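You operate a simulated robot arm through the tools that you are given. There is no shell and no other tool. Be economical: measure what you need, move in short steps, check, and stop when the job is done.

You run a simulated two-armed robot. Do the job below in one go: nothing can be reset, and whatever is moved stays where it is left.

Task
Open the wide drawer, fetch the tag clip from the top of the low cupboard and set it in the inside of the wide drawer and shut the drawer again. Then press the scale button two times. The order counts. Set down upright: tag clip.

It is judged by the outcome, as a careful person would: the job done as asked, and still so three seconds after it is handed in. It fails if anything else is knocked over, pushed out of place, dropped, spilled or broken.

Robot
Two 7-joint arms with two-finger parallel grippers on one trunk, on a base that drives. Base frame: it is fixed to the floor where the robot stands at the start and does not move with it; the origin is under the middle of the robot, x ahead of it, y to its left, z up; the surface under the hand at the start is at about z = 0.799. Units: m, rad, N and s.
The left shoulder is at the start at [0.05, 0.165, 0.93], the right one opposite. With the tool pointing down near the work surface each hand reaches from about 0.1 to 0.68 m from the robot's upright axis, wherever it stands, measured 20 degrees to its own side. Places, roughly: inside of the wide drawer [0.7, -0.2, 0.6]; scale button [-1.1, -3.3, 0.9]; tag clip [4.5, -1.75, 0.75]; wide drawer [0.7, -0.2, 0.7]. Payload 3.91 kg a hand.
The TCP of each hand is the grasp point between the finger pads, 0.03 m short of the fingertips. In the tool frame z runs along the fingers and y along their closing line. The gripper opens to 0.11 m. The fingers are 0.02 m wide and 0.01 m thick; the gripper's body (0.048 by 0.112 m) begins 0.055 m behind the TCP.
Orientation is that of the tool frame in the base frame, as a unit quaternion [w, x, y, z]. With the fingers straight down and closing along the base's y, the tool's x points along the base's -x, its y along +y and its z along -z.

Tools
- The arms move only by the tool nudge_tool. It takes "left_motion", "right_motion" or both (then of equal length, played together; a hand with none holds still); each is a list of rows, each a list of 3 entries, a list of its own where there are three numbers: the shift along the base's x, y, z in m, then the turn, a rotation vector about the base's x, y, z in rad, then the finger opening in m, from 0 to 0.11. In form: [[[dx, dy, dz], [wx, wy, wz], grip], ...]. A call has 1 to 8 rows; each row shifts and turns the commanded pose from where the row before left it. Rows are played at 5 a second. More than 0.05 m and 0.15 rad between two rows, or a gripper value outside its range, and nothing of the call is played. A pose out of reach is approached as far as the arm can. The call stops where the force on the tool passes 40 N (or 10 N more than at its start, if that is more) or the arm is blocked; 0.2 s more then pass. Each finger travels about 0.045 m/s and halts on what it meets, pressing with about 25 N; the grip force reading is that of the motor and also rises with nothing between the fingers. The clock runs only during rows and for 0.2 s after the last one: add rows that do not move to give the fingers time. The reply holds the time, the measured pose of the TCP, the force on the tool along the base axes, the opening and the grip force, in the units named above and with some noise, with the torque about the TCP (base axes, N m) and any sound that the robot's microphone picked up.
- Cameras (640 x 400 px; columns grow to the right, rows downward): "scene" is now at [0.123, 0.0063, 1.1068]; the picture's right is [0.08, -1.00, 0.00], its down [-0.50, -0.04, -0.87] and it looks along [0.86, 0.07, -0.50] (base axes); focal length 280 px, centre (320, 200). "left" rides on the left gripper at [0.072, -0.017, -0.103] in its tool frame; the picture's right is [0.23, 0.97, 0.00], its down [-0.76, 0.18, -0.62] and it looks along [-0.61, 0.14, 0.78] (tool axes); focal length 222 px, centre (320, 200). "right" rides on the right gripper at [0.072, 0.017, -0.103] in its tool frame; the picture's right is [-0.23, 0.97, 0.00], its down [-0.76, -0.18, -0.62] and it looks along [-0.61, -0.14, 0.78] (tool axes); focal length 222 px, centre (320, 200). There is no depth. A picture from a camera that has moved, and an enlarged one, comes with that camera's place and axes in the base frame and with its lens.
- get_image(camera): a new picture of that camera. No time passes.
- slide_trunk(by): slides the trunk up (or, below 0, down) by that many m; the arms and the scene camera ride with it, the base frame stays. It gives what a move gives, with no picture.
- steer(legs): drives the robot by 1 to 6 legs, each [ahead, left, turn to the left] in m, m and rad, along the robot's own axes; the way and the turn of a leg run together, so that a leg with both is an arc; at most 1.5 m and 3.142 rad a leg. The arms and the cameras ride along, it lands a little off, and it stops where it bumps. It gives what a move gives.
- pan_tilt(pan, tilt): turns the head with the scene camera to pan (to the left, within 1.396 rad either way) and tilt (down, from -0.506 to 1.204), counted from straight ahead of the robot. It gives what a move gives.
- inspect(camera, box): a new picture of the part [left, top, right, bottom] of that camera's present view, enlarged. No time passes.
- job_done(): hands the job in; it is judged then, once.

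Work in short steps. Places have to be worked out from the pictures, the camera data and where the tool is seen: move nearer, look again, correct. Check each grasp and each placing, and mend what went wrong. You have 165 turns and 130 pictures in all, those below and enlarged ones among them. Open the grippers and draw the arms clear of the work before you hand the job in, unless the task says otherwise; then end with one line.

The tools are called after "Call:" as name(argument=value, ...) on one line, values as JSON. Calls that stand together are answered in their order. nudge_tool: Moves the arms, as the interface text tells. Its arguments: {"type":"object","properties":{"left_motion":{"type":"array"},"right_motion":{"type":"array"}},"required":[]} The other tools are called the same way: slide_trunk (by) slides the trunk up or down; steer (legs) drives the base; pan_tilt (pan, tilt) turns the head that bears the scene camera; get_image (camera) takes a picture; inspect (camera, box) takes an enlarged picture of a part of a camera's view; job_done () hands the job in.

At the start:

```text
time: 0.0
left_position: [0.5284, 0.2288, 0.9151]
left_orientation: [0.0, -0.001, 1.0, 0.0]
left_force: [-0.2, 0.4, 0.3]
left_moment: [0.04, 0.01, 0.0]
left_gripper_width: 0.1098
left_grip_force: 0.1
right_position: [0.5309, -0.1867, 0.9136]
right_orientation: [0.0, 0.0, 1.0, 0.0]
right_force: [0.9, 0.6, -0.5]
right_moment: [0.03, -0.02, 0.01]
right_gripper_width: 0.1097
right_grip_force: 0.0
trunk travel left (down, up): [-0.15, 0.353]
robot x, y, heading: [-0.0014, 0.0004, 0.0]
head pan, tilt: [0.077, 0.524]
```

scene: 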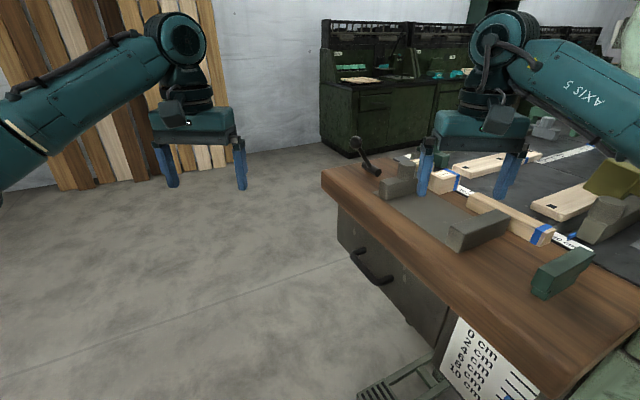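
right: 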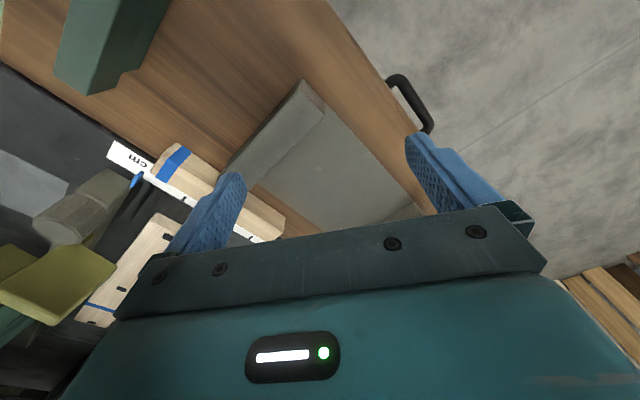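
left: 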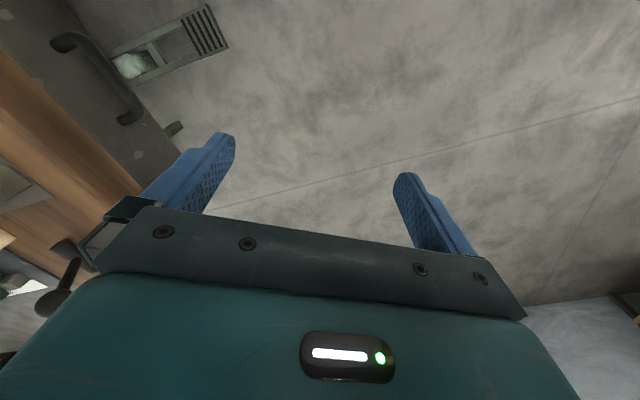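

The drawer with its handle shows on a rotated bench to the right. I look further to the right to see the whole workbench.

Call:
pan_tilt(pan=-0.4, tilt=0.7)

Call:
get_image(camera="scene")

Call:
pan_tilt(pan=-0.4, tilt=0.1)

Call:
get_image(camera="scene")

```text
time: 0.9
left_position: [0.5281, 0.2281, 0.9153]
left_orientation: [0.0, -0.001, 1.0, 0.0]
left_force: [-0.3, -0.6, -0.4]
left_moment: [-0.03, 0.02, -0.01]
left_gripper_width: 0.1098
left_grip_force: 0.0
right_position: [0.5304, -0.1857, 0.9146]
right_orientation: [0.0, 0.0, 1.0, 0.0]
right_force: [0.1, -0.4, -0.7]
right_moment: [0.02, -0.01, -0.02]
right_gripper_width: 0.1102
right_grip_force: 0.0
trunk travel left (down, up): [-0.15, 0.353]
robot x, y, heading: [-0.0003, -0.0005, 0.002]
head pan, tilt: [-0.4, 0.7]
```

```text
126 pictures are left
camera scene: at [0.1111, -0.0336, 1.0914], right [-0.39, -0.92, 0.0], down [-0.59, 0.25, -0.77], along [0.7, -0.3, -0.64], focal length 280 px, centre (320, 200)
```

scene: 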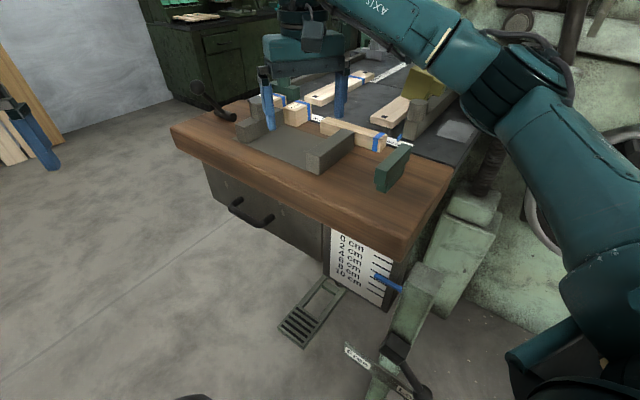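

```text
time: 1.9
left_position: [0.5291, 0.2301, 0.9153]
left_orientation: [0.0, -0.001, 1.0, 0.0]
left_force: [0.0, -0.9, 0.0]
left_moment: [0.01, -0.02, -0.01]
left_gripper_width: 0.11
left_grip_force: 0.1
right_position: [0.5305, -0.1864, 0.9144]
right_orientation: [0.0, 0.0, 1.0, 0.0]
right_force: [0.1, -0.2, 0.0]
right_moment: [0.04, 0.05, -0.01]
right_gripper_width: 0.11
right_grip_force: 0.1
trunk travel left (down, up): [-0.15, 0.353]
robot x, y, heading: [-0.0019, -0.0006, -0.001]
head pan, tilt: [-0.4, 0.099]
```

```text
125 pictures are left
camera scene: at [0.1176, -0.0364, 1.1461], right [-0.39, -0.92, 0.0], down [-0.09, 0.04, -0.99], along [0.92, -0.39, -0.1], focal length 280 px, centre (320, 200)
```

scene: 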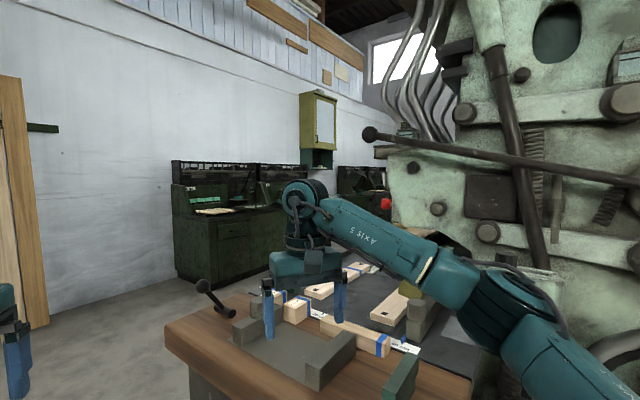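

The bench's front face seems to run along about 30° from base x, with the outward normal around (-0.50, 0.86). The handle is near (0.60, -0.07, 0.65). I drive round to stand in front of it, facing about -60°.

Call:
steer(legs=[[0, 0.68, 0], [0.4, 0, 0], [0, 0, -1.04]])

Call:
pan_tilt(pan=0.0, tilt=0.75)

Call:
get_image(camera="scene")

```text
time: 8.0
left_position: [0.5316, 0.8907, 0.9148]
left_orientation: [-0.001, 0.0, 1.0, 0.0]
left_force: [0.4, -0.6, -0.9]
left_moment: [-0.01, -0.02, -0.04]
left_gripper_width: 0.1098
left_grip_force: 0.0
right_position: [0.5324, 0.4753, 0.9149]
right_orientation: [-0.001, 0.001, 1.0, 0.001]
right_force: [-0.9, 0.3, 0.2]
right_moment: [0.01, -0.01, 0.03]
right_gripper_width: 0.1101
right_grip_force: 0.1
trunk travel left (down, up): [-0.15, 0.353]
robot x, y, heading: [0.0025, 0.6643, -0.0]
head pan, tilt: [-0.4, 0.099]
stopped in leg 1: the robot was blocked; the commanded pose is now the measured one
```

```text
time: 9.0
left_position: [0.5335, 0.8926, 0.9149]
left_orientation: [0.0, 0.0, 1.0, 0.0]
left_force: [0.1, 0.5, 0.1]
left_moment: [0.03, 0.02, 0.02]
left_gripper_width: 0.11
left_grip_force: 0.0
right_position: [0.5329, 0.4761, 0.9148]
right_orientation: [0.0, 0.0, 1.0, 0.0]
right_force: [0.2, -0.4, -0.4]
right_moment: [0.0, -0.04, -0.02]
right_gripper_width: 0.1101
right_grip_force: 0.1
trunk travel left (down, up): [-0.15, 0.353]
robot x, y, heading: [0.0066, 0.6642, -0.004]
head pan, tilt: [0.0, 0.75]
```

```text
124 pictures are left
camera scene: at [0.1187, 0.6627, 1.0872], right [0.0, -1.0, 0.0], down [-0.68, 0.0, -0.73], along [0.73, 0.0, -0.68], focal length 280 px, centre (320, 200)
```

scene: 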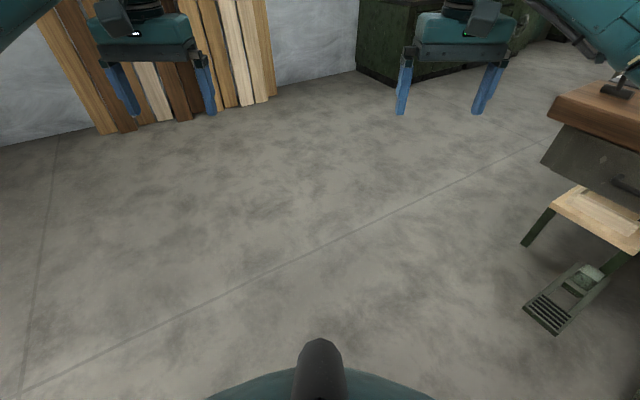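

Blocked on the left near y=0.66. I look to the left to see by what before moving on.

Call:
pan_tilt(pan=1.35, tilt=0.75)

Call:
get_image(camera="scene")

Call:
pan_tilt(pan=-1.1, tilt=0.65)

Call:
get_image(camera="scene")

```text
time: 10.5
left_position: [0.5329, 0.8913, 0.914]
left_orientation: [0.001, 0.0, 1.0, 0.0]
left_force: [0.2, -0.4, -0.1]
left_moment: [0.03, 0.0, 0.02]
left_gripper_width: 0.1101
left_grip_force: 0.1
right_position: [0.5325, 0.4762, 0.9139]
right_orientation: [0.001, 0.001, 1.0, -0.001]
right_force: [-0.4, 0.0, 0.5]
right_moment: [0.03, 0.0, -0.02]
right_gripper_width: 0.11
right_grip_force: 0.0
trunk travel left (down, up): [-0.15, 0.353]
robot x, y, heading: [0.0014, 0.6651, -0.004]
head pan, tilt: [1.349, 0.75]
```

```text
123 pictures are left
camera scene: at [0.0543, 0.7437, 1.0871], right [0.97, -0.22, 0.0], down [-0.15, -0.66, -0.73], along [0.16, 0.71, -0.68], focal length 280 px, centre (320, 200)
```

scene: 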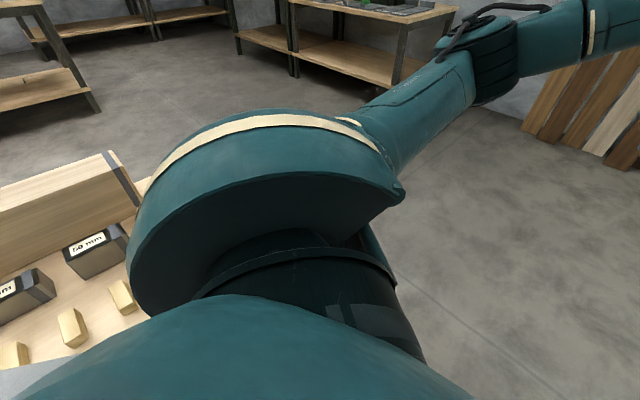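

```text
time: 12.7
left_position: [0.5329, 0.8924, 0.9143]
left_orientation: [0.0, 0.0, 1.0, 0.0]
left_force: [0.2, 0.0, 0.4]
left_moment: [0.0, -0.03, -0.02]
left_gripper_width: 0.1101
left_grip_force: 0.0
right_position: [0.5324, 0.4762, 0.9161]
right_orientation: [0.0, 0.001, 1.0, -0.001]
right_force: [-0.1, -0.3, 0.3]
right_moment: [0.01, 0.02, -0.01]
right_gripper_width: 0.1102
right_grip_force: 0.0
trunk travel left (down, up): [-0.15, 0.353]
robot x, y, heading: [0.0022, 0.6654, 0.001]
head pan, tilt: [-1.1, 0.649]
```

```text
122 pictures are left
camera scene: at [0.0751, 0.5855, 1.0957], right [-0.89, -0.45, 0.0], down [-0.27, 0.54, -0.8], along [0.36, -0.71, -0.6], focal length 280 px, centre (320, 200)
```

scene: 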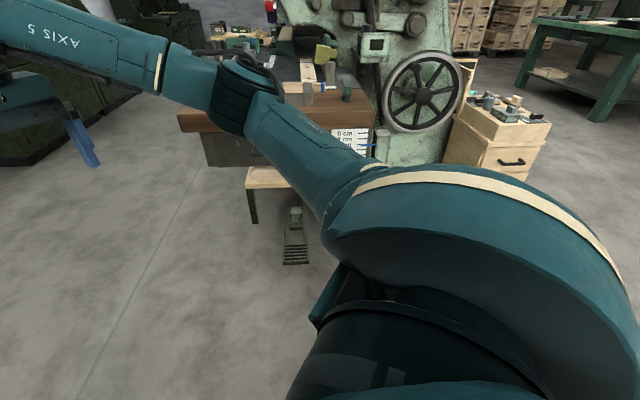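

A table stands behind left; moving forward leaves it. I go ahead 0.42 and then turn right to face the drawer.

Call:
steer(legs=[[0.45, 0, 0], [0, 0, -1.04]])

Call:
pan_tilt(pan=-0.2, tilt=0.75)

Call:
get_image(camera="scene")

```text
time: 18.0
left_position: [0.932, 0.3412, 0.9145]
left_orientation: [-0.001, 0.48, 0.878, 0.001]
left_force: [0.0, -1.4, 0.3]
left_moment: [-0.03, 0.04, 0.02]
left_gripper_width: 0.1098
left_grip_force: 0.1
right_position: [0.5827, 0.1163, 0.9143]
right_orientation: [0.0, 0.48, 0.877, 0.0]
right_force: [-0.2, 0.6, -0.2]
right_moment: [0.0, -0.01, 0.03]
right_gripper_width: 0.1099
right_grip_force: 0.1
trunk travel left (down, up): [-0.15, 0.353]
robot x, y, heading: [0.4514, 0.6632, -0.999]
head pan, tilt: [-1.1, 0.649]
```

```text
time: 19.2
left_position: [0.9317, 0.3411, 0.9139]
left_orientation: [-0.001, 0.479, 0.878, 0.0]
left_force: [-0.5, -0.2, 0.3]
left_moment: [-0.02, -0.02, -0.01]
left_gripper_width: 0.1101
left_grip_force: 0.0
right_position: [0.5835, 0.1154, 0.9151]
right_orientation: [0.0, 0.48, 0.877, 0.0]
right_force: [1.0, 0.1, 0.5]
right_moment: [-0.01, -0.02, 0.03]
right_gripper_width: 0.1099
right_grip_force: 0.1
trunk travel left (down, up): [-0.15, 0.353]
robot x, y, heading: [0.4553, 0.6606, -0.999]
head pan, tilt: [-0.201, 0.75]
```

```text
121 pictures are left
camera scene: at [0.5025, 0.5601, 1.0871], right [-0.93, -0.36, 0.0], down [-0.25, 0.64, -0.73], along [0.26, -0.68, -0.68], focal length 280 px, centre (320, 200)
```

scene: 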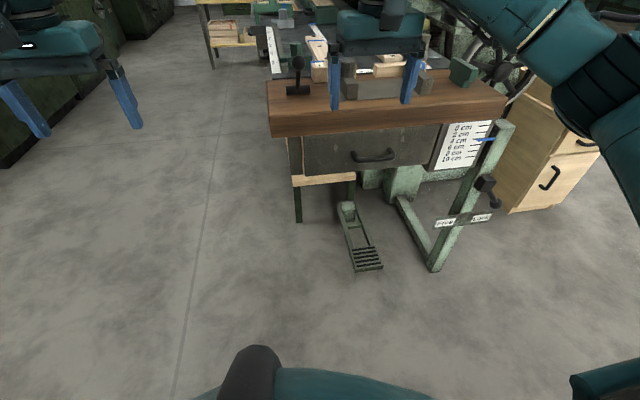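

The drawer face is about 27-28° off base x and the handle near (0.60,-0.10,0.65). I turn a bit more to square up, lower the trunk and look closely.

Call:
steer(legs=[[0, 0, -0.085]])

Call:
slide_trunk(by=-0.13)

Call:
inspect(camera="scene", box=[200, 40, 520, 240])

Call:
get_image(camera="right")

```text
time: 20.1
left_position: [0.9029, 0.3016, 0.9137]
left_orientation: [-0.001, 0.518, 0.856, 0.0]
left_force: [0.4, -0.5, -0.9]
left_moment: [-0.02, 0.02, 0.01]
left_gripper_width: 0.11
left_grip_force: 0.1
right_position: [0.5353, 0.1068, 0.9139]
right_orientation: [0.0, 0.517, 0.856, 0.0]
right_force: [-0.2, 0.3, 0.3]
right_moment: [0.01, -0.01, 0.01]
right_gripper_width: 0.1103
right_grip_force: 0.2
trunk travel left (down, up): [-0.15, 0.353]
robot x, y, heading: [0.455, 0.6624, -1.09]
head pan, tilt: [-0.201, 0.75]
```

```text
time: 21.7
left_position: [0.9012, 0.3014, 0.7862]
left_orientation: [0.0, 0.517, 0.856, 0.0]
left_force: [0.0, 0.2, 0.0]
left_moment: [0.0, -0.02, -0.02]
left_gripper_width: 0.11
left_grip_force: 0.1
right_position: [0.5347, 0.1072, 0.7852]
right_orientation: [0.0, 0.517, 0.856, 0.001]
right_force: [1.0, -0.6, -0.2]
right_moment: [0.02, 0.01, 0.02]
right_gripper_width: 0.11
right_grip_force: 0.1
trunk travel left (down, up): [-0.02, 0.483]
robot x, y, heading: [0.4555, 0.6617, -1.093]
head pan, tilt: [-0.201, 0.75]
```

```text
2.00 times, centred on (360, 140) of scene
camera zoom: at [0.4935, 0.5566, 0.9572], right [-0.96, -0.28, 0.0], down [-0.19, 0.66, -0.73], along [0.2, -0.7, -0.68], focal length 560 px, centre (240, 320)
```

zoom: 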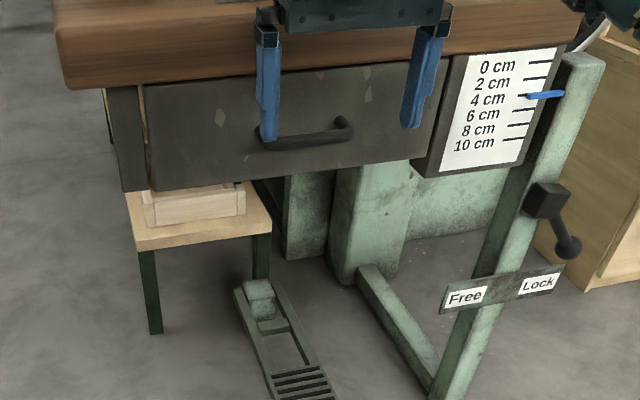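

```text
119 pictures are left
camera right: at [0.5159, 0.1776, 0.8885], right [0.97, 0.25, 0.0], down [0.2, -0.76, 0.62], along [0.16, -0.6, -0.78], focal length 222 px, centre (320, 200)
```

right: 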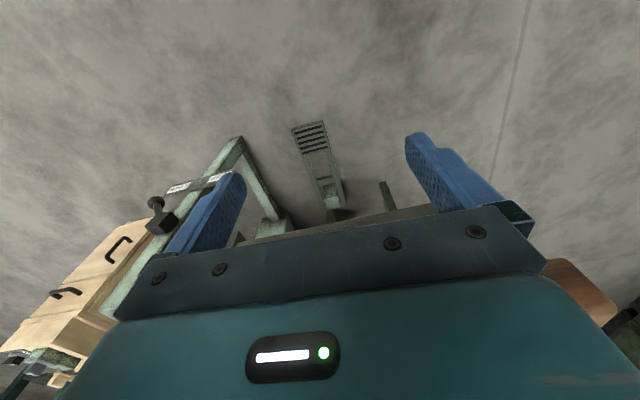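

Triangulated handle bar centre is about (0.601, -0.108, 0.644). I rotate the right gripper to horizontal with a vertical closing line, while approaching, in two halves.

Call:
nudge_tool(right_motion=[[[0.001, -0.0085, -0.01], [-0.1165, 0.037, 0.0864], 0.08], [[0.001, -0.0085, -0.01], [-0.1165, 0.037, 0.0864], 0.08], [[0.001, -0.0085, -0.01], [-0.1165, 0.037, 0.0864], 0.08], [[0.001, -0.0085, -0.01], [-0.1165, 0.037, 0.0864], 0.08], [[0.001, -0.0085, -0.01], [-0.1165, 0.037, 0.0864], 0.08], [[0.001, -0.0085, -0.01], [-0.1165, 0.037, 0.0864], 0.08], [[0.001, -0.0085, -0.01], [-0.1165, 0.037, 0.0864], 0.08]])

```text
time: 23.3
left_position: [0.9025, 0.2996, 0.7845]
left_orientation: [-0.001, 0.518, 0.856, 0.001]
left_force: [-0.4, -0.3, 0.1]
left_moment: [0.01, 0.01, -0.02]
left_gripper_width: 0.1099
left_grip_force: 0.0
right_position: [0.5418, 0.0462, 0.7155]
right_orientation: [0.094, 0.199, 0.89, -0.398]
right_force: [-0.5, 0.4, -0.4]
right_moment: [-0.01, -0.01, -0.01]
right_gripper_width: 0.0799
right_grip_force: 0.1
trunk travel left (down, up): [-0.02, 0.483]
robot x, y, heading: [0.4522, 0.6637, -1.09]
head pan, tilt: [-0.201, 0.75]
```

It tracks. I play the second half of the rotation.

Call:
nudge_tool(right_motion=[[[0.001, -0.0085, -0.01], [-0.1165, 0.037, 0.0864], 0.08], [[0.001, -0.0085, -0.01], [-0.1165, 0.037, 0.0864], 0.08], [[0.001, -0.0085, -0.01], [-0.1165, 0.037, 0.0864], 0.08], [[0.001, -0.0085, -0.01], [-0.1165, 0.037, 0.0864], 0.08], [[0.001, -0.0085, -0.01], [-0.1165, 0.037, 0.0864], 0.08], [[0.001, -0.0085, -0.01], [-0.1165, 0.037, 0.0864], 0.08], [[0.001, -0.0085, -0.01], [-0.1165, 0.037, 0.0864], 0.08]])

Call:
get_image(camera="right")

Call:
get_image(camera="scene")

```text
time: 24.9
left_position: [0.9027, 0.2994, 0.7842]
left_orientation: [0.0, 0.518, 0.855, 0.0]
left_force: [-0.6, 0.3, -0.7]
left_moment: [0.03, -0.02, -0.01]
left_gripper_width: 0.1102
left_grip_force: 0.1
right_position: [0.6697, 0.0368, 0.7356]
right_orientation: [0.15, -0.159, 0.699, -0.681]
right_force: [-0.8, -0.2, 0.5]
right_moment: [0.01, -0.03, -0.01]
right_gripper_width: 0.0797
right_grip_force: 0.0
right hand out of reach, approached as far as the arm can: row 5, 6, 7
trunk travel left (down, up): [-0.02, 0.483]
robot x, y, heading: [0.4563, 0.6653, -1.088]
head pan, tilt: [-0.201, 0.75]
```

```text
118 pictures are left
camera right: at [0.5605, 0.0986, 0.7229], right [0.19, 0.12, -0.97], down [0.43, 0.88, 0.19], along [0.89, -0.45, 0.12], focal length 222 px, centre (320, 200)
```

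right: 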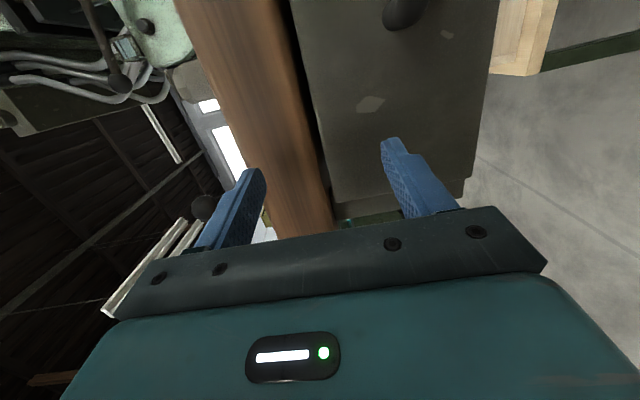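

```text
117 pictures are left
camera scene: at [0.4934, 0.5565, 0.9571], right [-0.96, -0.28, 0.0], down [-0.19, 0.66, -0.73], along [0.2, -0.7, -0.68], focal length 280 px, centre (320, 200)
```

scene: 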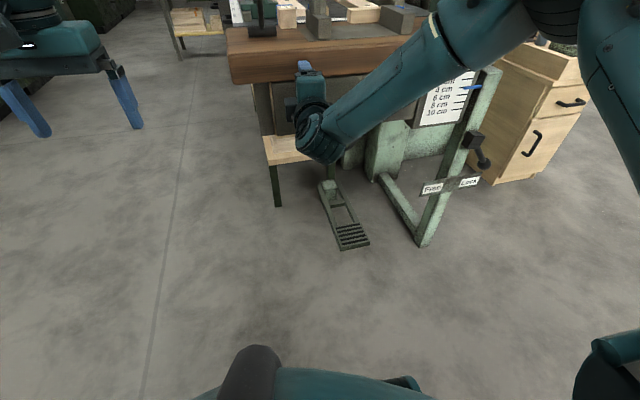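

The arm could not reach that wrist roll. I reverse this and will try the opposite yaw.

Call:
nudge_tool(right_motion=[[[-0.001, 0.0085, 0.01], [0.1165, -0.037, -0.0864], 0.08], [[-0.001, 0.0085, 0.01], [0.1165, -0.037, -0.0864], 0.08], [[-0.001, 0.0085, 0.01], [0.1165, -0.037, -0.0864], 0.08], [[-0.001, 0.0085, 0.01], [0.1165, -0.037, -0.0864], 0.08], [[-0.001, 0.0085, 0.01], [0.1165, -0.037, -0.0864], 0.08], [[-0.001, 0.0085, 0.01], [0.1165, -0.037, -0.0864], 0.08], [[-0.001, 0.0085, 0.01], [0.1165, -0.037, -0.0864], 0.08]])

Call:
nudge_tool(right_motion=[[[-0.001, 0.0085, 0.01], [0.1165, -0.037, -0.0864], 0.08], [[-0.001, 0.0085, 0.01], [0.1165, -0.037, -0.0864], 0.08], [[-0.001, 0.0085, 0.01], [0.1165, -0.037, -0.0864], 0.08], [[-0.001, 0.0085, 0.01], [0.1165, -0.037, -0.0864], 0.08], [[-0.001, 0.0085, 0.01], [0.1165, -0.037, -0.0864], 0.08], [[-0.001, 0.0085, 0.01], [0.1165, -0.037, -0.0864], 0.08], [[-0.001, 0.0085, 0.01], [0.1165, -0.037, -0.0864], 0.08]])

```text
time: 26.5
left_position: [0.9031, 0.3002, 0.7849]
left_orientation: [0.0, 0.517, 0.856, 0.001]
left_force: [-0.1, 0.0, 0.2]
left_moment: [0.0, -0.03, 0.02]
left_gripper_width: 0.1097
left_grip_force: 0.1
right_position: [0.6636, 0.0962, 0.8062]
right_orientation: [0.096, 0.201, 0.891, -0.395]
right_force: [-0.5, -0.2, -0.3]
right_moment: [0.02, 0.0, 0.03]
right_gripper_width: 0.08
right_grip_force: 0.1
trunk travel left (down, up): [-0.02, 0.483]
robot x, y, heading: [0.4517, 0.6635, -1.088]
head pan, tilt: [-0.201, 0.75]
```

```text
time: 28.1
left_position: [0.9029, 0.3015, 0.7836]
left_orientation: [-0.001, 0.518, 0.856, 0.001]
left_force: [0.1, -0.2, 0.1]
left_moment: [0.01, 0.02, 0.03]
left_gripper_width: 0.1099
left_grip_force: 0.0
right_position: [0.655, 0.1563, 0.8755]
right_orientation: [0.0, 0.518, 0.855, 0.001]
right_force: [0.2, -0.4, -0.7]
right_moment: [0.03, 0.0, 0.02]
right_gripper_width: 0.08
right_grip_force: 0.0
trunk travel left (down, up): [-0.02, 0.483]
robot x, y, heading: [0.4515, 0.6644, -1.091]
head pan, tilt: [-0.201, 0.75]
```

Back to pointing down. Now the other yaw with approach to a point ~0.12 m before the handle.

Call:
nudge_tool(right_motion=[[[-0.0084, -0.0104, -0.0165], [-0.037, -0.1165, -0.0864], 0.08], [[-0.0084, -0.0104, -0.0165], [-0.037, -0.1165, -0.0864], 0.08], [[-0.0084, -0.0104, -0.0165], [-0.037, -0.1165, -0.0864], 0.08], [[-0.0084, -0.0104, -0.0165], [-0.037, -0.1165, -0.0864], 0.08], [[-0.0084, -0.0104, -0.0165], [-0.037, -0.1165, -0.0864], 0.08], [[-0.0084, -0.0104, -0.0165], [-0.037, -0.1165, -0.0864], 0.08], [[-0.0084, -0.0104, -0.0165], [-0.037, -0.1165, -0.0864], 0.08]])

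Call:
nudge_tool(right_motion=[[[-0.0084, -0.0104, -0.0165], [-0.037, -0.1165, -0.0864], 0.08], [[-0.0084, -0.0104, -0.0165], [-0.037, -0.1165, -0.0864], 0.08], [[-0.0084, -0.0104, -0.0165], [-0.037, -0.1165, -0.0864], 0.08], [[-0.0084, -0.0104, -0.0165], [-0.037, -0.1165, -0.0864], 0.08], [[-0.0084, -0.0104, -0.0165], [-0.037, -0.1165, -0.0864], 0.08], [[-0.0084, -0.0104, -0.0165], [-0.037, -0.1165, -0.0864], 0.08], [[-0.0084, -0.0104, -0.0165], [-0.037, -0.1165, -0.0864], 0.08]])

Call:
get_image(camera="right")

Call:
get_image(camera="scene")

```text
time: 29.7
left_position: [0.9034, 0.3007, 0.7849]
left_orientation: [0.0, 0.517, 0.856, 0.0]
left_force: [-0.2, 0.1, 0.6]
left_moment: [-0.03, 0.02, 0.01]
left_gripper_width: 0.1099
left_grip_force: 0.1
right_position: [0.595, 0.0839, 0.7612]
right_orientation: [0.399, 0.694, 0.591, 0.095]
right_force: [-0.4, -0.9, -0.4]
right_moment: [0.02, 0.01, -0.01]
right_gripper_width: 0.08
right_grip_force: 0.1
trunk travel left (down, up): [-0.02, 0.483]
robot x, y, heading: [0.4548, 0.6638, -1.089]
head pan, tilt: [-0.201, 0.75]
```

```text
time: 31.3
left_position: [0.9013, 0.3009, 0.7845]
left_orientation: [-0.001, 0.517, 0.856, 0.0]
left_force: [0.0, -0.6, -0.2]
left_moment: [-0.01, 0.0, 0.03]
left_gripper_width: 0.1101
left_grip_force: 0.0
right_position: [0.5614, 0.0396, 0.6953]
right_orientation: [0.582, 0.714, 0.363, 0.141]
right_force: [0.0, 0.5, 0.0]
right_moment: [-0.01, -0.01, -0.01]
right_gripper_width: 0.08
right_grip_force: 0.1
right hand out of reach, approached as far as the arm can: row 5, 6, 7
trunk travel left (down, up): [-0.02, 0.483]
robot x, y, heading: [0.4594, 0.6648, -1.088]
head pan, tilt: [-0.201, 0.75]
```

```text
116 pictures are left
camera right: at [0.5532, 0.1631, 0.7241], right [0.19, -0.21, 0.96], down [-0.98, -0.05, 0.18], along [0.01, -0.98, -0.22], focal length 222 px, centre (320, 200)
```

right: 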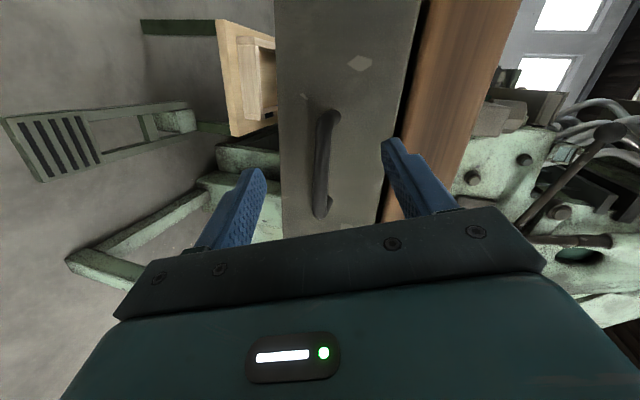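

```text
115 pictures are left
camera scene: at [0.4936, 0.5565, 0.9571], right [-0.96, -0.28, 0.0], down [-0.19, 0.66, -0.73], along [0.2, -0.7, -0.68], focal length 280 px, centre (320, 200)
```

scene: 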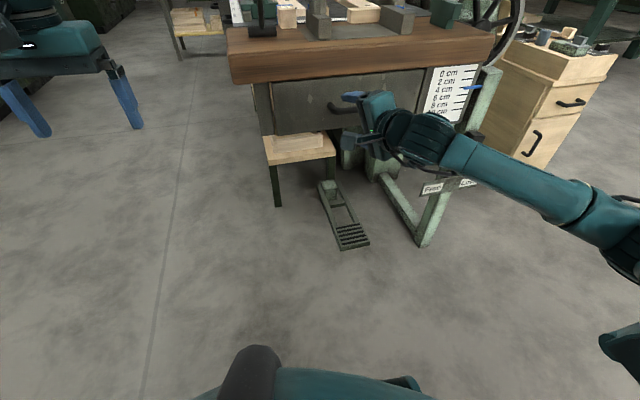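

Almost aligned now and the handle is between the fingers' planes; refined handle ≈(0.600,-0.108,0.650). I advance part of the way and try for a little more of the remaining rotation.

Call:
nudge_tool(right_motion=[[[0.0, -0.02, -0.01], [0, 0, 0], 0.08], [[0.0, -0.02, -0.015], [0, 0, 0], 0.08], [[0.01, -0.02, -0.015], [0, 0, 0], 0.08], [[0.0, 0, 0], [-0.02, -0.07, -0.08], 0.08], [[0.0, 0, 0], [-0.02, -0.07, -0.08], 0.08]])

Call:
get_image(camera="right")

```text
time: 32.5
left_position: [0.9015, 0.2998, 0.7852]
left_orientation: [-0.001, 0.517, 0.856, 0.0]
left_force: [0.7, 0.4, 0.5]
left_moment: [0.02, -0.03, 0.01]
left_gripper_width: 0.11
left_grip_force: 0.0
right_position: [0.5712, -0.0199, 0.6564]
right_orientation: [0.594, 0.716, 0.339, 0.139]
right_force: [0.3, 0.2, 0.6]
right_moment: [0.0, 0.01, 0.0]
right_gripper_width: 0.0799
right_grip_force: 0.1
right hand out of reach, approached as far as the arm can: row 4, 5
trunk travel left (down, up): [-0.02, 0.483]
robot x, y, heading: [0.4548, 0.6626, -1.086]
head pan, tilt: [-0.201, 0.75]
```

```text
114 pictures are left
camera right: at [0.5682, 0.1016, 0.6837], right [0.15, -0.21, 0.97], down [-0.99, -0.01, 0.15], along [-0.02, -0.98, -0.21], focal length 222 px, centre (320, 200)
```

right: 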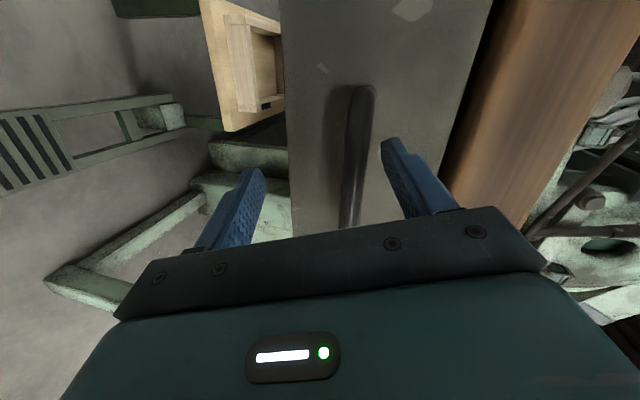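

Bar sits between the fingers, slightly to the upper side. I advance onto it with a small raise.

Call:
nudge_tool(right_motion=[[[0.008, -0.025, 0.003], [0, 0, 0], 0.08], [[0.01, -0.03, 0.002], [0, 0, 0], 0.08], [[0.01, -0.03, 0.0], [0, 0, 0], 0.08]])

Call:
get_image(camera="right")

Call:
inspect(camera="scene", box=[240, 40, 480, 190])

```text
time: 33.0
left_position: [0.9015, 0.3004, 0.7848]
left_orientation: [0.0, 0.518, 0.856, 0.002]
left_force: [1.0, -1.0, -0.4]
left_moment: [-0.01, -0.01, -0.02]
left_gripper_width: 0.11
left_grip_force: 0.0
right_position: [0.582, -0.0492, 0.6614]
right_orientation: [0.596, 0.713, 0.341, 0.141]
right_force: [-14.8, 21.0, -2.3]
right_moment: [-0.78, -0.53, 0.14]
right_gripper_width: 0.0762
right_grip_force: 0.0
trunk travel left (down, up): [-0.02, 0.483]
robot x, y, heading: [0.4512, 0.6642, -1.09]
head pan, tilt: [-0.201, 0.75]
stopped in row 2 (right hand): the force on the tool passed its limit at 102 N (the readings are from after the stop); the commanded pose is now the measured one
```

```text
113 pictures are left
camera right: at [0.5765, 0.0737, 0.6878], right [0.15, -0.2, 0.97], down [-0.99, -0.02, 0.14], along [-0.01, -0.98, -0.2], focal length 222 px, centre (320, 200)
```

right: 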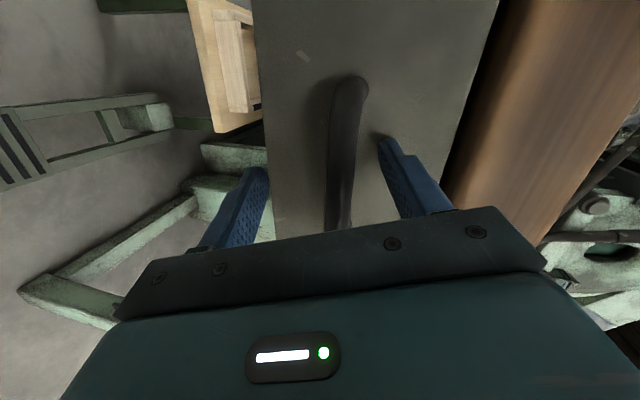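

```text
2.67 times, centred on (360, 115) of scene
camera zoom: at [0.4924, 0.5577, 0.9572], right [-0.96, -0.28, 0.0], down [-0.19, 0.65, -0.73], along [0.2, -0.7, -0.68], focal length 746 px, centre (213, 427)
```

zoom: 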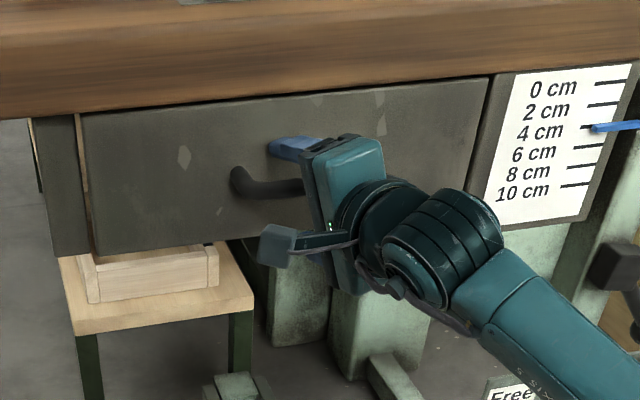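

The fingertips touched the drawer face, so the bar is already between the fingers. I back off a few mm and close.

Call:
nudge_tool(right_motion=[[[-0.003, 0.005, 0.0], [0, 0, 0], 0.076], [[0, 0, 0], [0, 0, 0], 0.0], [[0, 0, 0], [0, 0, 0], 0.0], [[0, 0, 0], [0, 0, 0], 0.0], [[0, 0, 0], [0, 0, 0], 0.0], [[0, 0, 0], [0, 0, 0], 0.0]])

Call:
get_image(camera="right")

```text
time: 34.4
left_position: [0.9014, 0.3017, 0.7862]
left_orientation: [0.0, 0.518, 0.856, -0.002]
left_force: [-0.1, 0.4, -0.3]
left_moment: [0.02, -0.01, 0.01]
left_gripper_width: 0.1098
left_grip_force: 0.0
right_position: [0.5808, -0.0448, 0.6725]
right_orientation: [0.604, 0.705, 0.341, 0.146]
right_force: [8.2, 2.5, 31.1]
right_moment: [0.32, -0.67, -0.64]
right_gripper_width: 0.0207
right_grip_force: 45.0
trunk travel left (down, up): [-0.02, 0.483]
robot x, y, heading: [0.4527, 0.6631, -1.089]
head pan, tilt: [-0.201, 0.75]
```

```text
111 pictures are left
camera right: at [0.5746, 0.0786, 0.6972], right [0.13, -0.19, 0.97], down [-0.99, -0.02, 0.13], along [0.0, -0.98, -0.19], focal length 222 px, centre (320, 200)
```

right: 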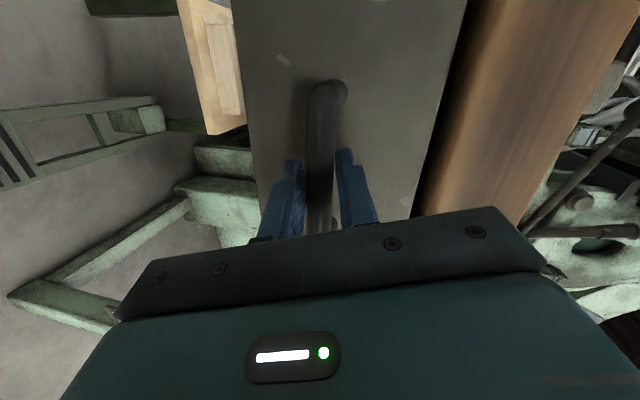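

Gripped (opening 0.021). I relieve the vertical load by raising slightly, then pull along the face normal.

Call:
nudge_tool(right_motion=[[[0, 0, 0.008], [0, 0, 0], 0.0], [[-0.007, 0.0133, 0], [0, 0, 0], 0.0], [[-0.0092, 0.0178, 0], [0, 0, 0], 0.0], [[-0.0092, 0.0178, 0], [0, 0, 0], 0.0], [[-0.0092, 0.0178, 0], [0, 0, 0], 0.0]])

Call:
get_image(camera="scene")

```text
time: 35.6
left_position: [0.9015, 0.2995, 0.7843]
left_orientation: [0.0, 0.517, 0.856, 0.001]
left_force: [0.2, -0.1, -0.9]
left_moment: [-0.02, -0.02, 0.0]
left_gripper_width: 0.11
left_grip_force: 0.1
right_position: [0.5424, 0.0205, 0.6722]
right_orientation: [0.598, 0.712, 0.34, 0.14]
right_force: [-9.5, -3.8, 13.6]
right_moment: [0.53, -1.31, 0.58]
right_gripper_width: 0.021
right_grip_force: 45.0
trunk travel left (down, up): [-0.02, 0.483]
robot x, y, heading: [0.4521, 0.6629, -1.093]
head pan, tilt: [-0.201, 0.75]
```

```text
110 pictures are left
camera scene: at [0.4925, 0.5573, 0.9573], right [-0.96, -0.28, 0.0], down [-0.19, 0.65, -0.73], along [0.2, -0.7, -0.68], focal length 280 px, centre (320, 200)
```

scene: 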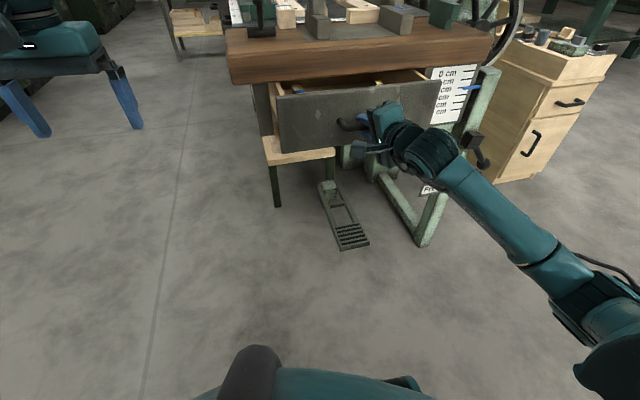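

The drawer is moving, its slide direction about (-0.50, 0.865). I continue pulling.

Call:
nudge_tool(right_motion=[[[-0.01, 0.0173, 0], [0, 0, 0], 0.0], [[-0.01, 0.0173, 0], [0, 0, 0], 0.0], [[-0.01, 0.0173, 0], [0, 0, 0], 0.0], [[-0.01, 0.0173, 0], [0, 0, 0], 0.0], [[-0.01, 0.0173, 0], [0, 0, 0], 0.0]])

Call:
get_image(camera="scene")

```text
time: 36.8
left_position: [0.9005, 0.3, 0.785]
left_orientation: [0.0, 0.518, 0.856, 0.001]
left_force: [0.4, -0.1, 0.1]
left_moment: [0.0, 0.02, -0.01]
left_gripper_width: 0.11
left_grip_force: 0.0
right_position: [0.4911, 0.1039, 0.6727]
right_orientation: [0.6, 0.713, 0.336, 0.138]
right_force: [-25.1, -13.8, 20.5]
right_moment: [0.62, -1.14, -0.44]
right_gripper_width: 0.0208
right_grip_force: 45.1
trunk travel left (down, up): [-0.02, 0.483]
robot x, y, heading: [0.4532, 0.6621, -1.091]
head pan, tilt: [-0.201, 0.75]
```

```text
109 pictures are left
camera scene: at [0.492, 0.5572, 0.9574], right [-0.96, -0.28, 0.0], down [-0.19, 0.65, -0.73], along [0.2, -0.7, -0.68], focal length 280 px, centre (320, 200)
```

scene: 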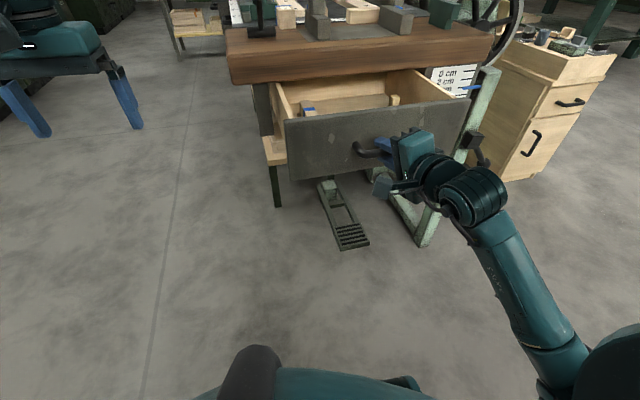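

About 0.17 m open. Lateral force says the true direction is a little more toward -x; I correct and pull further.

Call:
nudge_tool(right_motion=[[[-0.005, -0.003, 0.004], [0, 0, 0], 0.0], [[-0.0104, 0.0171, 0], [0, 0, 0], 0.0], [[-0.0104, 0.0171, 0], [0, 0, 0], 0.0], [[-0.0104, 0.0171, 0], [0, 0, 0], 0.0], [[-0.0104, 0.0171, 0], [0, 0, 0], 0.0], [[-0.0104, 0.0171, 0], [0, 0, 0], 0.0]])

Call:
get_image(camera="scene")

```text
time: 37.9
left_position: [0.9035, 0.3007, 0.7846]
left_orientation: [0.0, 0.516, 0.856, 0.0]
left_force: [-0.3, -0.8, 0.2]
left_moment: [-0.04, -0.01, 0.01]
left_gripper_width: 0.1101
left_grip_force: 0.0
right_position: [0.459, 0.1592, 0.6729]
right_orientation: [0.596, 0.713, 0.34, 0.148]
right_force: [5.5, -4.3, -0.4]
right_moment: [0.37, -0.79, -0.5]
right_gripper_width: 0.0207
right_grip_force: 45.0
right hand out of reach, approached as far as the arm can: row 5
trunk travel left (down, up): [-0.02, 0.483]
robot x, y, heading: [0.4572, 0.6647, -1.091]
head pan, tilt: [-0.201, 0.75]
stopped in row 5 (right hand): the force on the tool passed its limit at 67 N (the readings are from after the stop); the commanded pose is now the measured one
```

```text
108 pictures are left
camera scene: at [0.4942, 0.5564, 0.9568], right [-0.96, -0.28, 0.0], down [-0.19, 0.66, -0.73], along [0.2, -0.7, -0.68], focal length 280 px, centre (320, 200)
```

scene: 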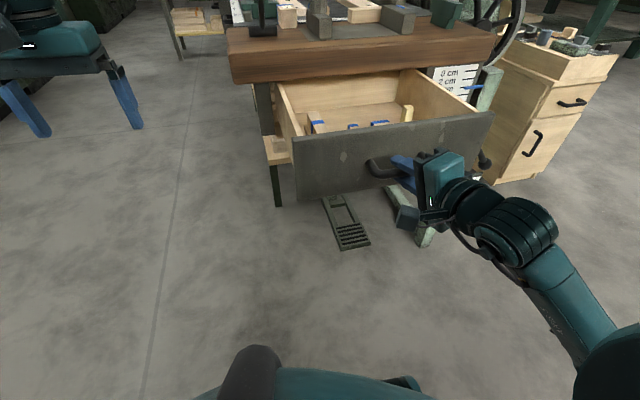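

The drawer is open about 0.24 m. I look into it enlarged before releasing.

Call:
inspect(camera="scene", box=[250, 50, 510, 212])

```text
2.46 times, centred on (380, 131) of scene
camera zoom: at [0.4942, 0.5564, 0.9568], right [-0.96, -0.28, 0.0], down [-0.19, 0.66, -0.73], along [0.2, -0.7, -0.68], focal length 689 px, centre (172, 370)
```

zoom: 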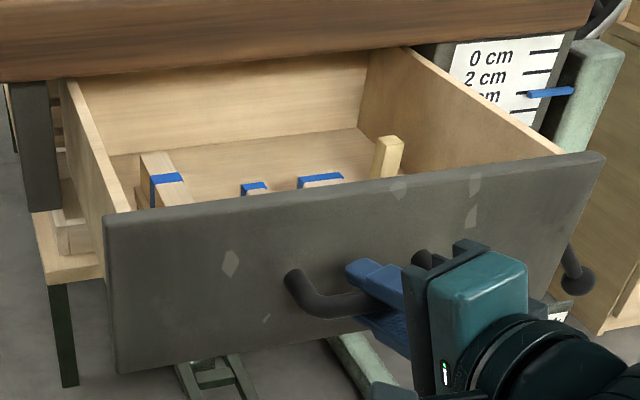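

The drawer is at its full travel with back wall visible. I release the handle and then back the base straight off.

Call:
nudge_tool(right_motion=[[[0, 0, 0], [0, 0, 0], 0.09], [[0, 0, 0], [0, 0, 0], 0.09], [[0, 0, 0], [0, 0, 0], 0.09], [[0, 0, 0], [0, 0, 0], 0.09], [[0, 0, 0], [0, 0, 0], 0.09]])

Call:
get_image(camera="right")

```text
time: 39.1
left_position: [0.9044, 0.3017, 0.784]
left_orientation: [-0.001, 0.516, 0.856, 0.001]
left_force: [-0.8, -1.1, -0.4]
left_moment: [0.01, -0.02, -0.02]
left_gripper_width: 0.1102
left_grip_force: 0.0
right_position: [0.4574, 0.1596, 0.6742]
right_orientation: [0.596, 0.712, 0.341, 0.144]
right_force: [0.1, -0.3, -0.7]
right_moment: [-0.02, -0.01, -0.02]
right_gripper_width: 0.09
right_grip_force: 0.0
trunk travel left (down, up): [-0.02, 0.483]
robot x, y, heading: [0.4526, 0.6619, -1.087]
head pan, tilt: [-0.201, 0.75]
```

```text
106 pictures are left
camera right: at [0.4518, 0.2825, 0.7007], right [0.14, -0.2, 0.97], down [-0.99, -0.02, 0.14], along [0.0, -0.98, -0.21], focal length 222 px, centre (320, 200)
```

right: 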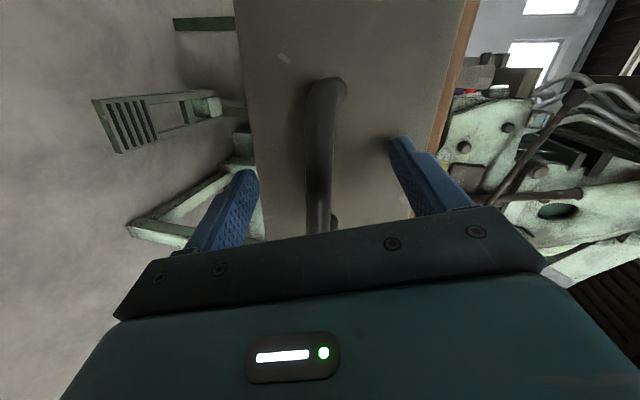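

Clear to back off. I back up 0.17 m and look ahead-left toward the cupboard region.

Call:
steer(legs=[[-0.17, 0, 0]])

Call:
slide_trunk(by=0.3)

Call:
pan_tilt(pan=0.7, tilt=0.2)

Call:
get_image(camera="scene")

Call:
pan_tilt(pan=0.0, tilt=0.3)

Call:
get_image(camera="scene")

```text
time: 40.5
left_position: [0.8244, 0.4475, 0.7849]
left_orientation: [0.0, 0.519, 0.855, 0.001]
left_force: [0.3, 0.1, 0.0]
left_moment: [-0.01, -0.01, 0.01]
left_gripper_width: 0.1101
left_grip_force: 0.1
right_position: [0.378, 0.3076, 0.6736]
right_orientation: [0.597, 0.712, 0.34, 0.144]
right_force: [-0.3, -0.8, 0.2]
right_moment: [-0.01, -0.01, 0.03]
right_gripper_width: 0.09
right_grip_force: 0.1
trunk travel left (down, up): [-0.02, 0.483]
robot x, y, heading: [0.3753, 0.8119, -1.092]
head pan, tilt: [-0.201, 0.75]
```

```text
time: 43.5
left_position: [0.8248, 0.4478, 1.0839]
left_orientation: [0.0, 0.518, 0.856, 0.001]
left_force: [-0.1, -0.2, 0.0]
left_moment: [0.02, 0.0, 0.01]
left_gripper_width: 0.1102
left_grip_force: 0.0
right_position: [0.3774, 0.3076, 0.9733]
right_orientation: [0.596, 0.713, 0.34, 0.144]
right_force: [0.1, 0.7, 0.3]
right_moment: [0.0, 0.0, -0.02]
right_gripper_width: 0.0902
right_grip_force: 0.1
trunk travel left (down, up): [-0.32, 0.183]
robot x, y, heading: [0.3779, 0.8101, -1.091]
head pan, tilt: [-0.201, 0.75]
```

```text
time: 44.8
left_position: [0.8244, 0.4466, 1.0843]
left_orientation: [-0.001, 0.518, 0.855, 0.0]
left_force: [-0.2, 0.1, -0.2]
left_moment: [0.0, -0.03, -0.01]
left_gripper_width: 0.1102
left_grip_force: 0.0
right_position: [0.3779, 0.3079, 0.9725]
right_orientation: [0.597, 0.713, 0.34, 0.143]
right_force: [0.6, -0.1, -0.4]
right_moment: [0.02, -0.02, -0.02]
right_gripper_width: 0.09
right_grip_force: 0.0
trunk travel left (down, up): [-0.32, 0.183]
robot x, y, heading: [0.374, 0.8114, -1.089]
head pan, tilt: [0.7, 0.201]
```

```text
105 pictures are left
camera scene: at [0.4795, 0.7487, 1.3067], right [-0.38, -0.92, 0.0], down [-0.18, 0.08, -0.98], along [0.91, -0.37, -0.2], focal length 280 px, centre (320, 200)
```

scene: 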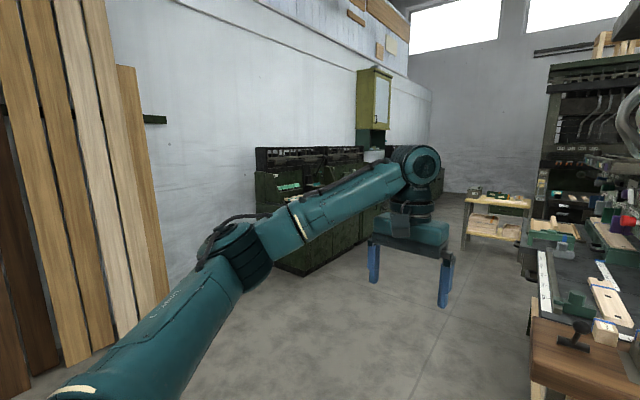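

```text
time: 45.8
left_position: [0.8242, 0.448, 1.0841]
left_orientation: [-0.001, 0.518, 0.855, 0.001]
left_force: [-0.3, -0.2, 0.2]
left_moment: [-0.02, -0.01, -0.01]
left_gripper_width: 0.1099
left_grip_force: 0.0
right_position: [0.3776, 0.3079, 0.9728]
right_orientation: [0.596, 0.713, 0.339, 0.144]
right_force: [0.1, -0.2, -0.1]
right_moment: [0.0, 0.0, -0.02]
right_gripper_width: 0.0903
right_grip_force: 0.1
trunk travel left (down, up): [-0.32, 0.183]
robot x, y, heading: [0.3731, 0.8136, -1.089]
head pan, tilt: [0.0, 0.3]
```

```text
104 pictures are left
camera scene: at [0.4365, 0.7015, 1.2975], right [-0.89, -0.46, 0.0], down [-0.14, 0.26, -0.96], along [0.44, -0.85, -0.3], focal length 280 px, centre (320, 200)
```

scene: 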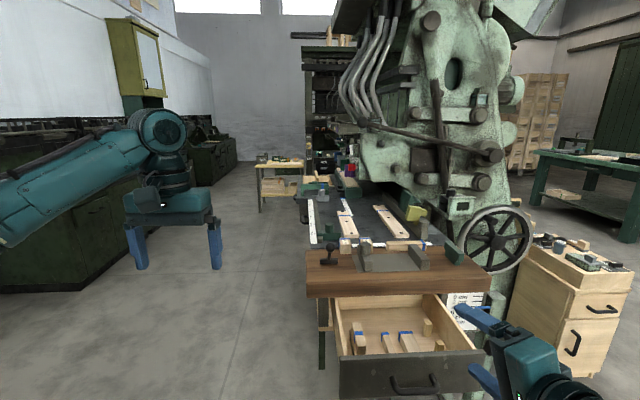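

The drawer has three blocks and a small post inside, with free floor on the right side. The cupboard lies beyond, past the green benches; I drive round the desk corner toward (2.2,-0.2) and look again.

Call:
steer(legs=[[0, 0, 0.79], [0.6, 0.1, 0], [0, 0, -0.35], [1.4, 0, 0]])

Call:
pan_tilt(pan=0.0, tilt=0.3)

Call:
get_image(camera="scene")

```text
time: 58.9
left_position: [2.6029, -0.3241, 1.0838]
left_orientation: [-0.001, 0.336, 0.942, -0.001]
left_force: [0.0, 0.5, 0.0]
left_moment: [-0.04, 0.01, 0.01]
left_gripper_width: 0.1099
left_grip_force: 0.1
right_position: [2.2469, -0.6278, 0.9734]
right_orientation: [0.557, 0.63, 0.475, 0.259]
right_force: [-0.3, -0.5, 0.0]
right_moment: [0.0, 0.0, 0.01]
right_gripper_width: 0.0901
right_grip_force: 0.0
trunk travel left (down, up): [-0.32, 0.183]
robot x, y, heading: [2.0443, -0.1611, -0.687]
head pan, tilt: [0.0, 0.3]
```

```text
time: 59.5
left_position: [2.6028, -0.3252, 1.0837]
left_orientation: [-0.001, 0.336, 0.942, 0.0]
left_force: [0.2, -0.5, -0.2]
left_moment: [-0.01, 0.03, -0.02]
left_gripper_width: 0.11
left_grip_force: 0.1
right_position: [2.2467, -0.6289, 0.9739]
right_orientation: [0.556, 0.63, 0.476, 0.26]
right_force: [0.1, 0.1, 0.8]
right_moment: [0.0, 0.0, -0.02]
right_gripper_width: 0.0898
right_grip_force: 0.2
trunk travel left (down, up): [-0.32, 0.183]
robot x, y, heading: [2.0503, -0.1674, -0.685]
head pan, tilt: [0.0, 0.3]
```

```text
103 pictures are left
camera scene: at [2.1461, -0.244, 1.2975], right [-0.64, -0.77, 0.0], down [-0.23, 0.19, -0.96], along [0.74, -0.61, -0.3], focal length 280 px, centre (320, 200)
```

scene: 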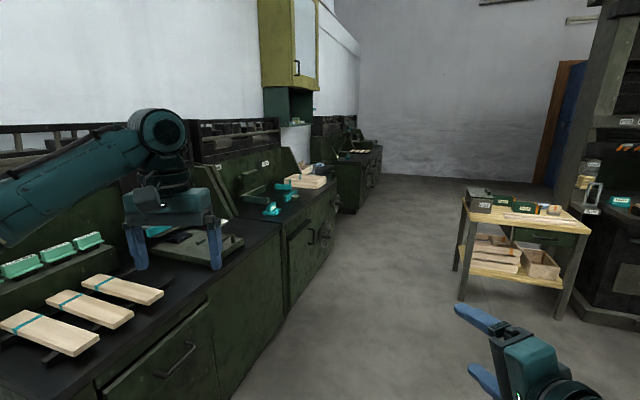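

The expected clip location is around pixel (286,170). I enlarge there.

Call:
inspect(camera="scene", box=[210, 100, 370, 240])

```text
2.86 times, centred on (290, 170) of scene
camera zoom: at [2.1461, -0.244, 1.2975], right [-0.64, -0.77, 0.0], down [-0.23, 0.19, -0.96], along [0.74, -0.61, -0.3], focal length 800 px, centre (406, 286)
```

zoom: 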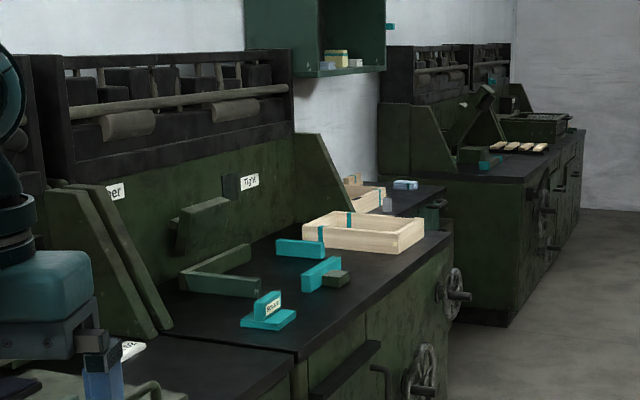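

The bench rows run along (0.5,-0.87). I drive down the aisle to about (3.4,-2.2), opposite the gap where the low cupboard should be.

Call:
steer(legs=[[0, 0, -0.288], [1.2, 0, 0]])

Call:
pan_tilt(pan=0.7, tilt=0.4)

Call:
get_image(camera="scene")

```text
time: 66.5
left_position: [3.1959, -1.4841, 1.0843]
left_orientation: [-0.001, 0.477, 0.879, 0.0]
left_force: [0.0, -0.8, -0.3]
left_moment: [0.03, -0.03, 0.02]
left_gripper_width: 0.11
left_grip_force: 0.1
right_position: [2.7663, -1.6657, 0.9736]
right_orientation: [0.589, 0.696, 0.373, 0.172]
right_force: [0.4, -0.2, 0.1]
right_moment: [0.04, 0.0, 0.04]
right_gripper_width: 0.0898
right_grip_force: 0.0
trunk travel left (down, up): [-0.32, 0.183]
robot x, y, heading: [2.7136, -1.1662, -0.993]
head pan, tilt: [0.0, 0.3]
```

```text
time: 67.6
left_position: [3.1965, -1.4845, 1.0837]
left_orientation: [0.0, 0.477, 0.879, 0.001]
left_force: [0.6, -0.1, -0.2]
left_moment: [0.0, -0.01, 0.02]
left_gripper_width: 0.11
left_grip_force: 0.1
right_position: [2.7651, -1.6657, 0.9731]
right_orientation: [0.589, 0.696, 0.373, 0.172]
right_force: [-1.4, 0.3, 0.1]
right_moment: [0.01, 0.02, 0.03]
right_gripper_width: 0.09
right_grip_force: 0.1
trunk travel left (down, up): [-0.32, 0.183]
robot x, y, heading: [2.7114, -1.1652, -0.997]
head pan, tilt: [0.7, 0.4]
```

```text
101 pictures are left
camera scene: at [2.8238, -1.2171, 1.2882], right [-0.29, -0.96, 0.0], down [-0.37, 0.11, -0.92], along [0.88, -0.27, -0.39], focal length 280 px, centre (320, 200)
```

scene: 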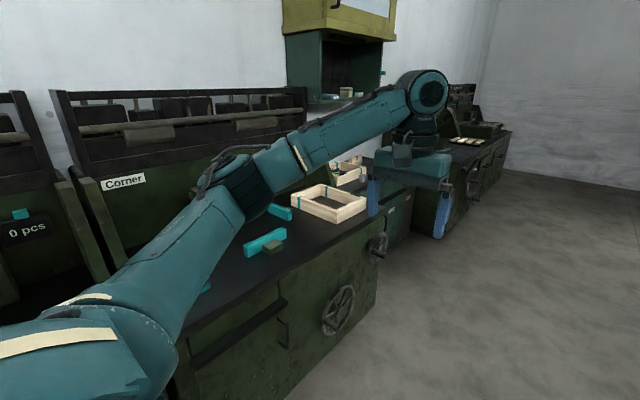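

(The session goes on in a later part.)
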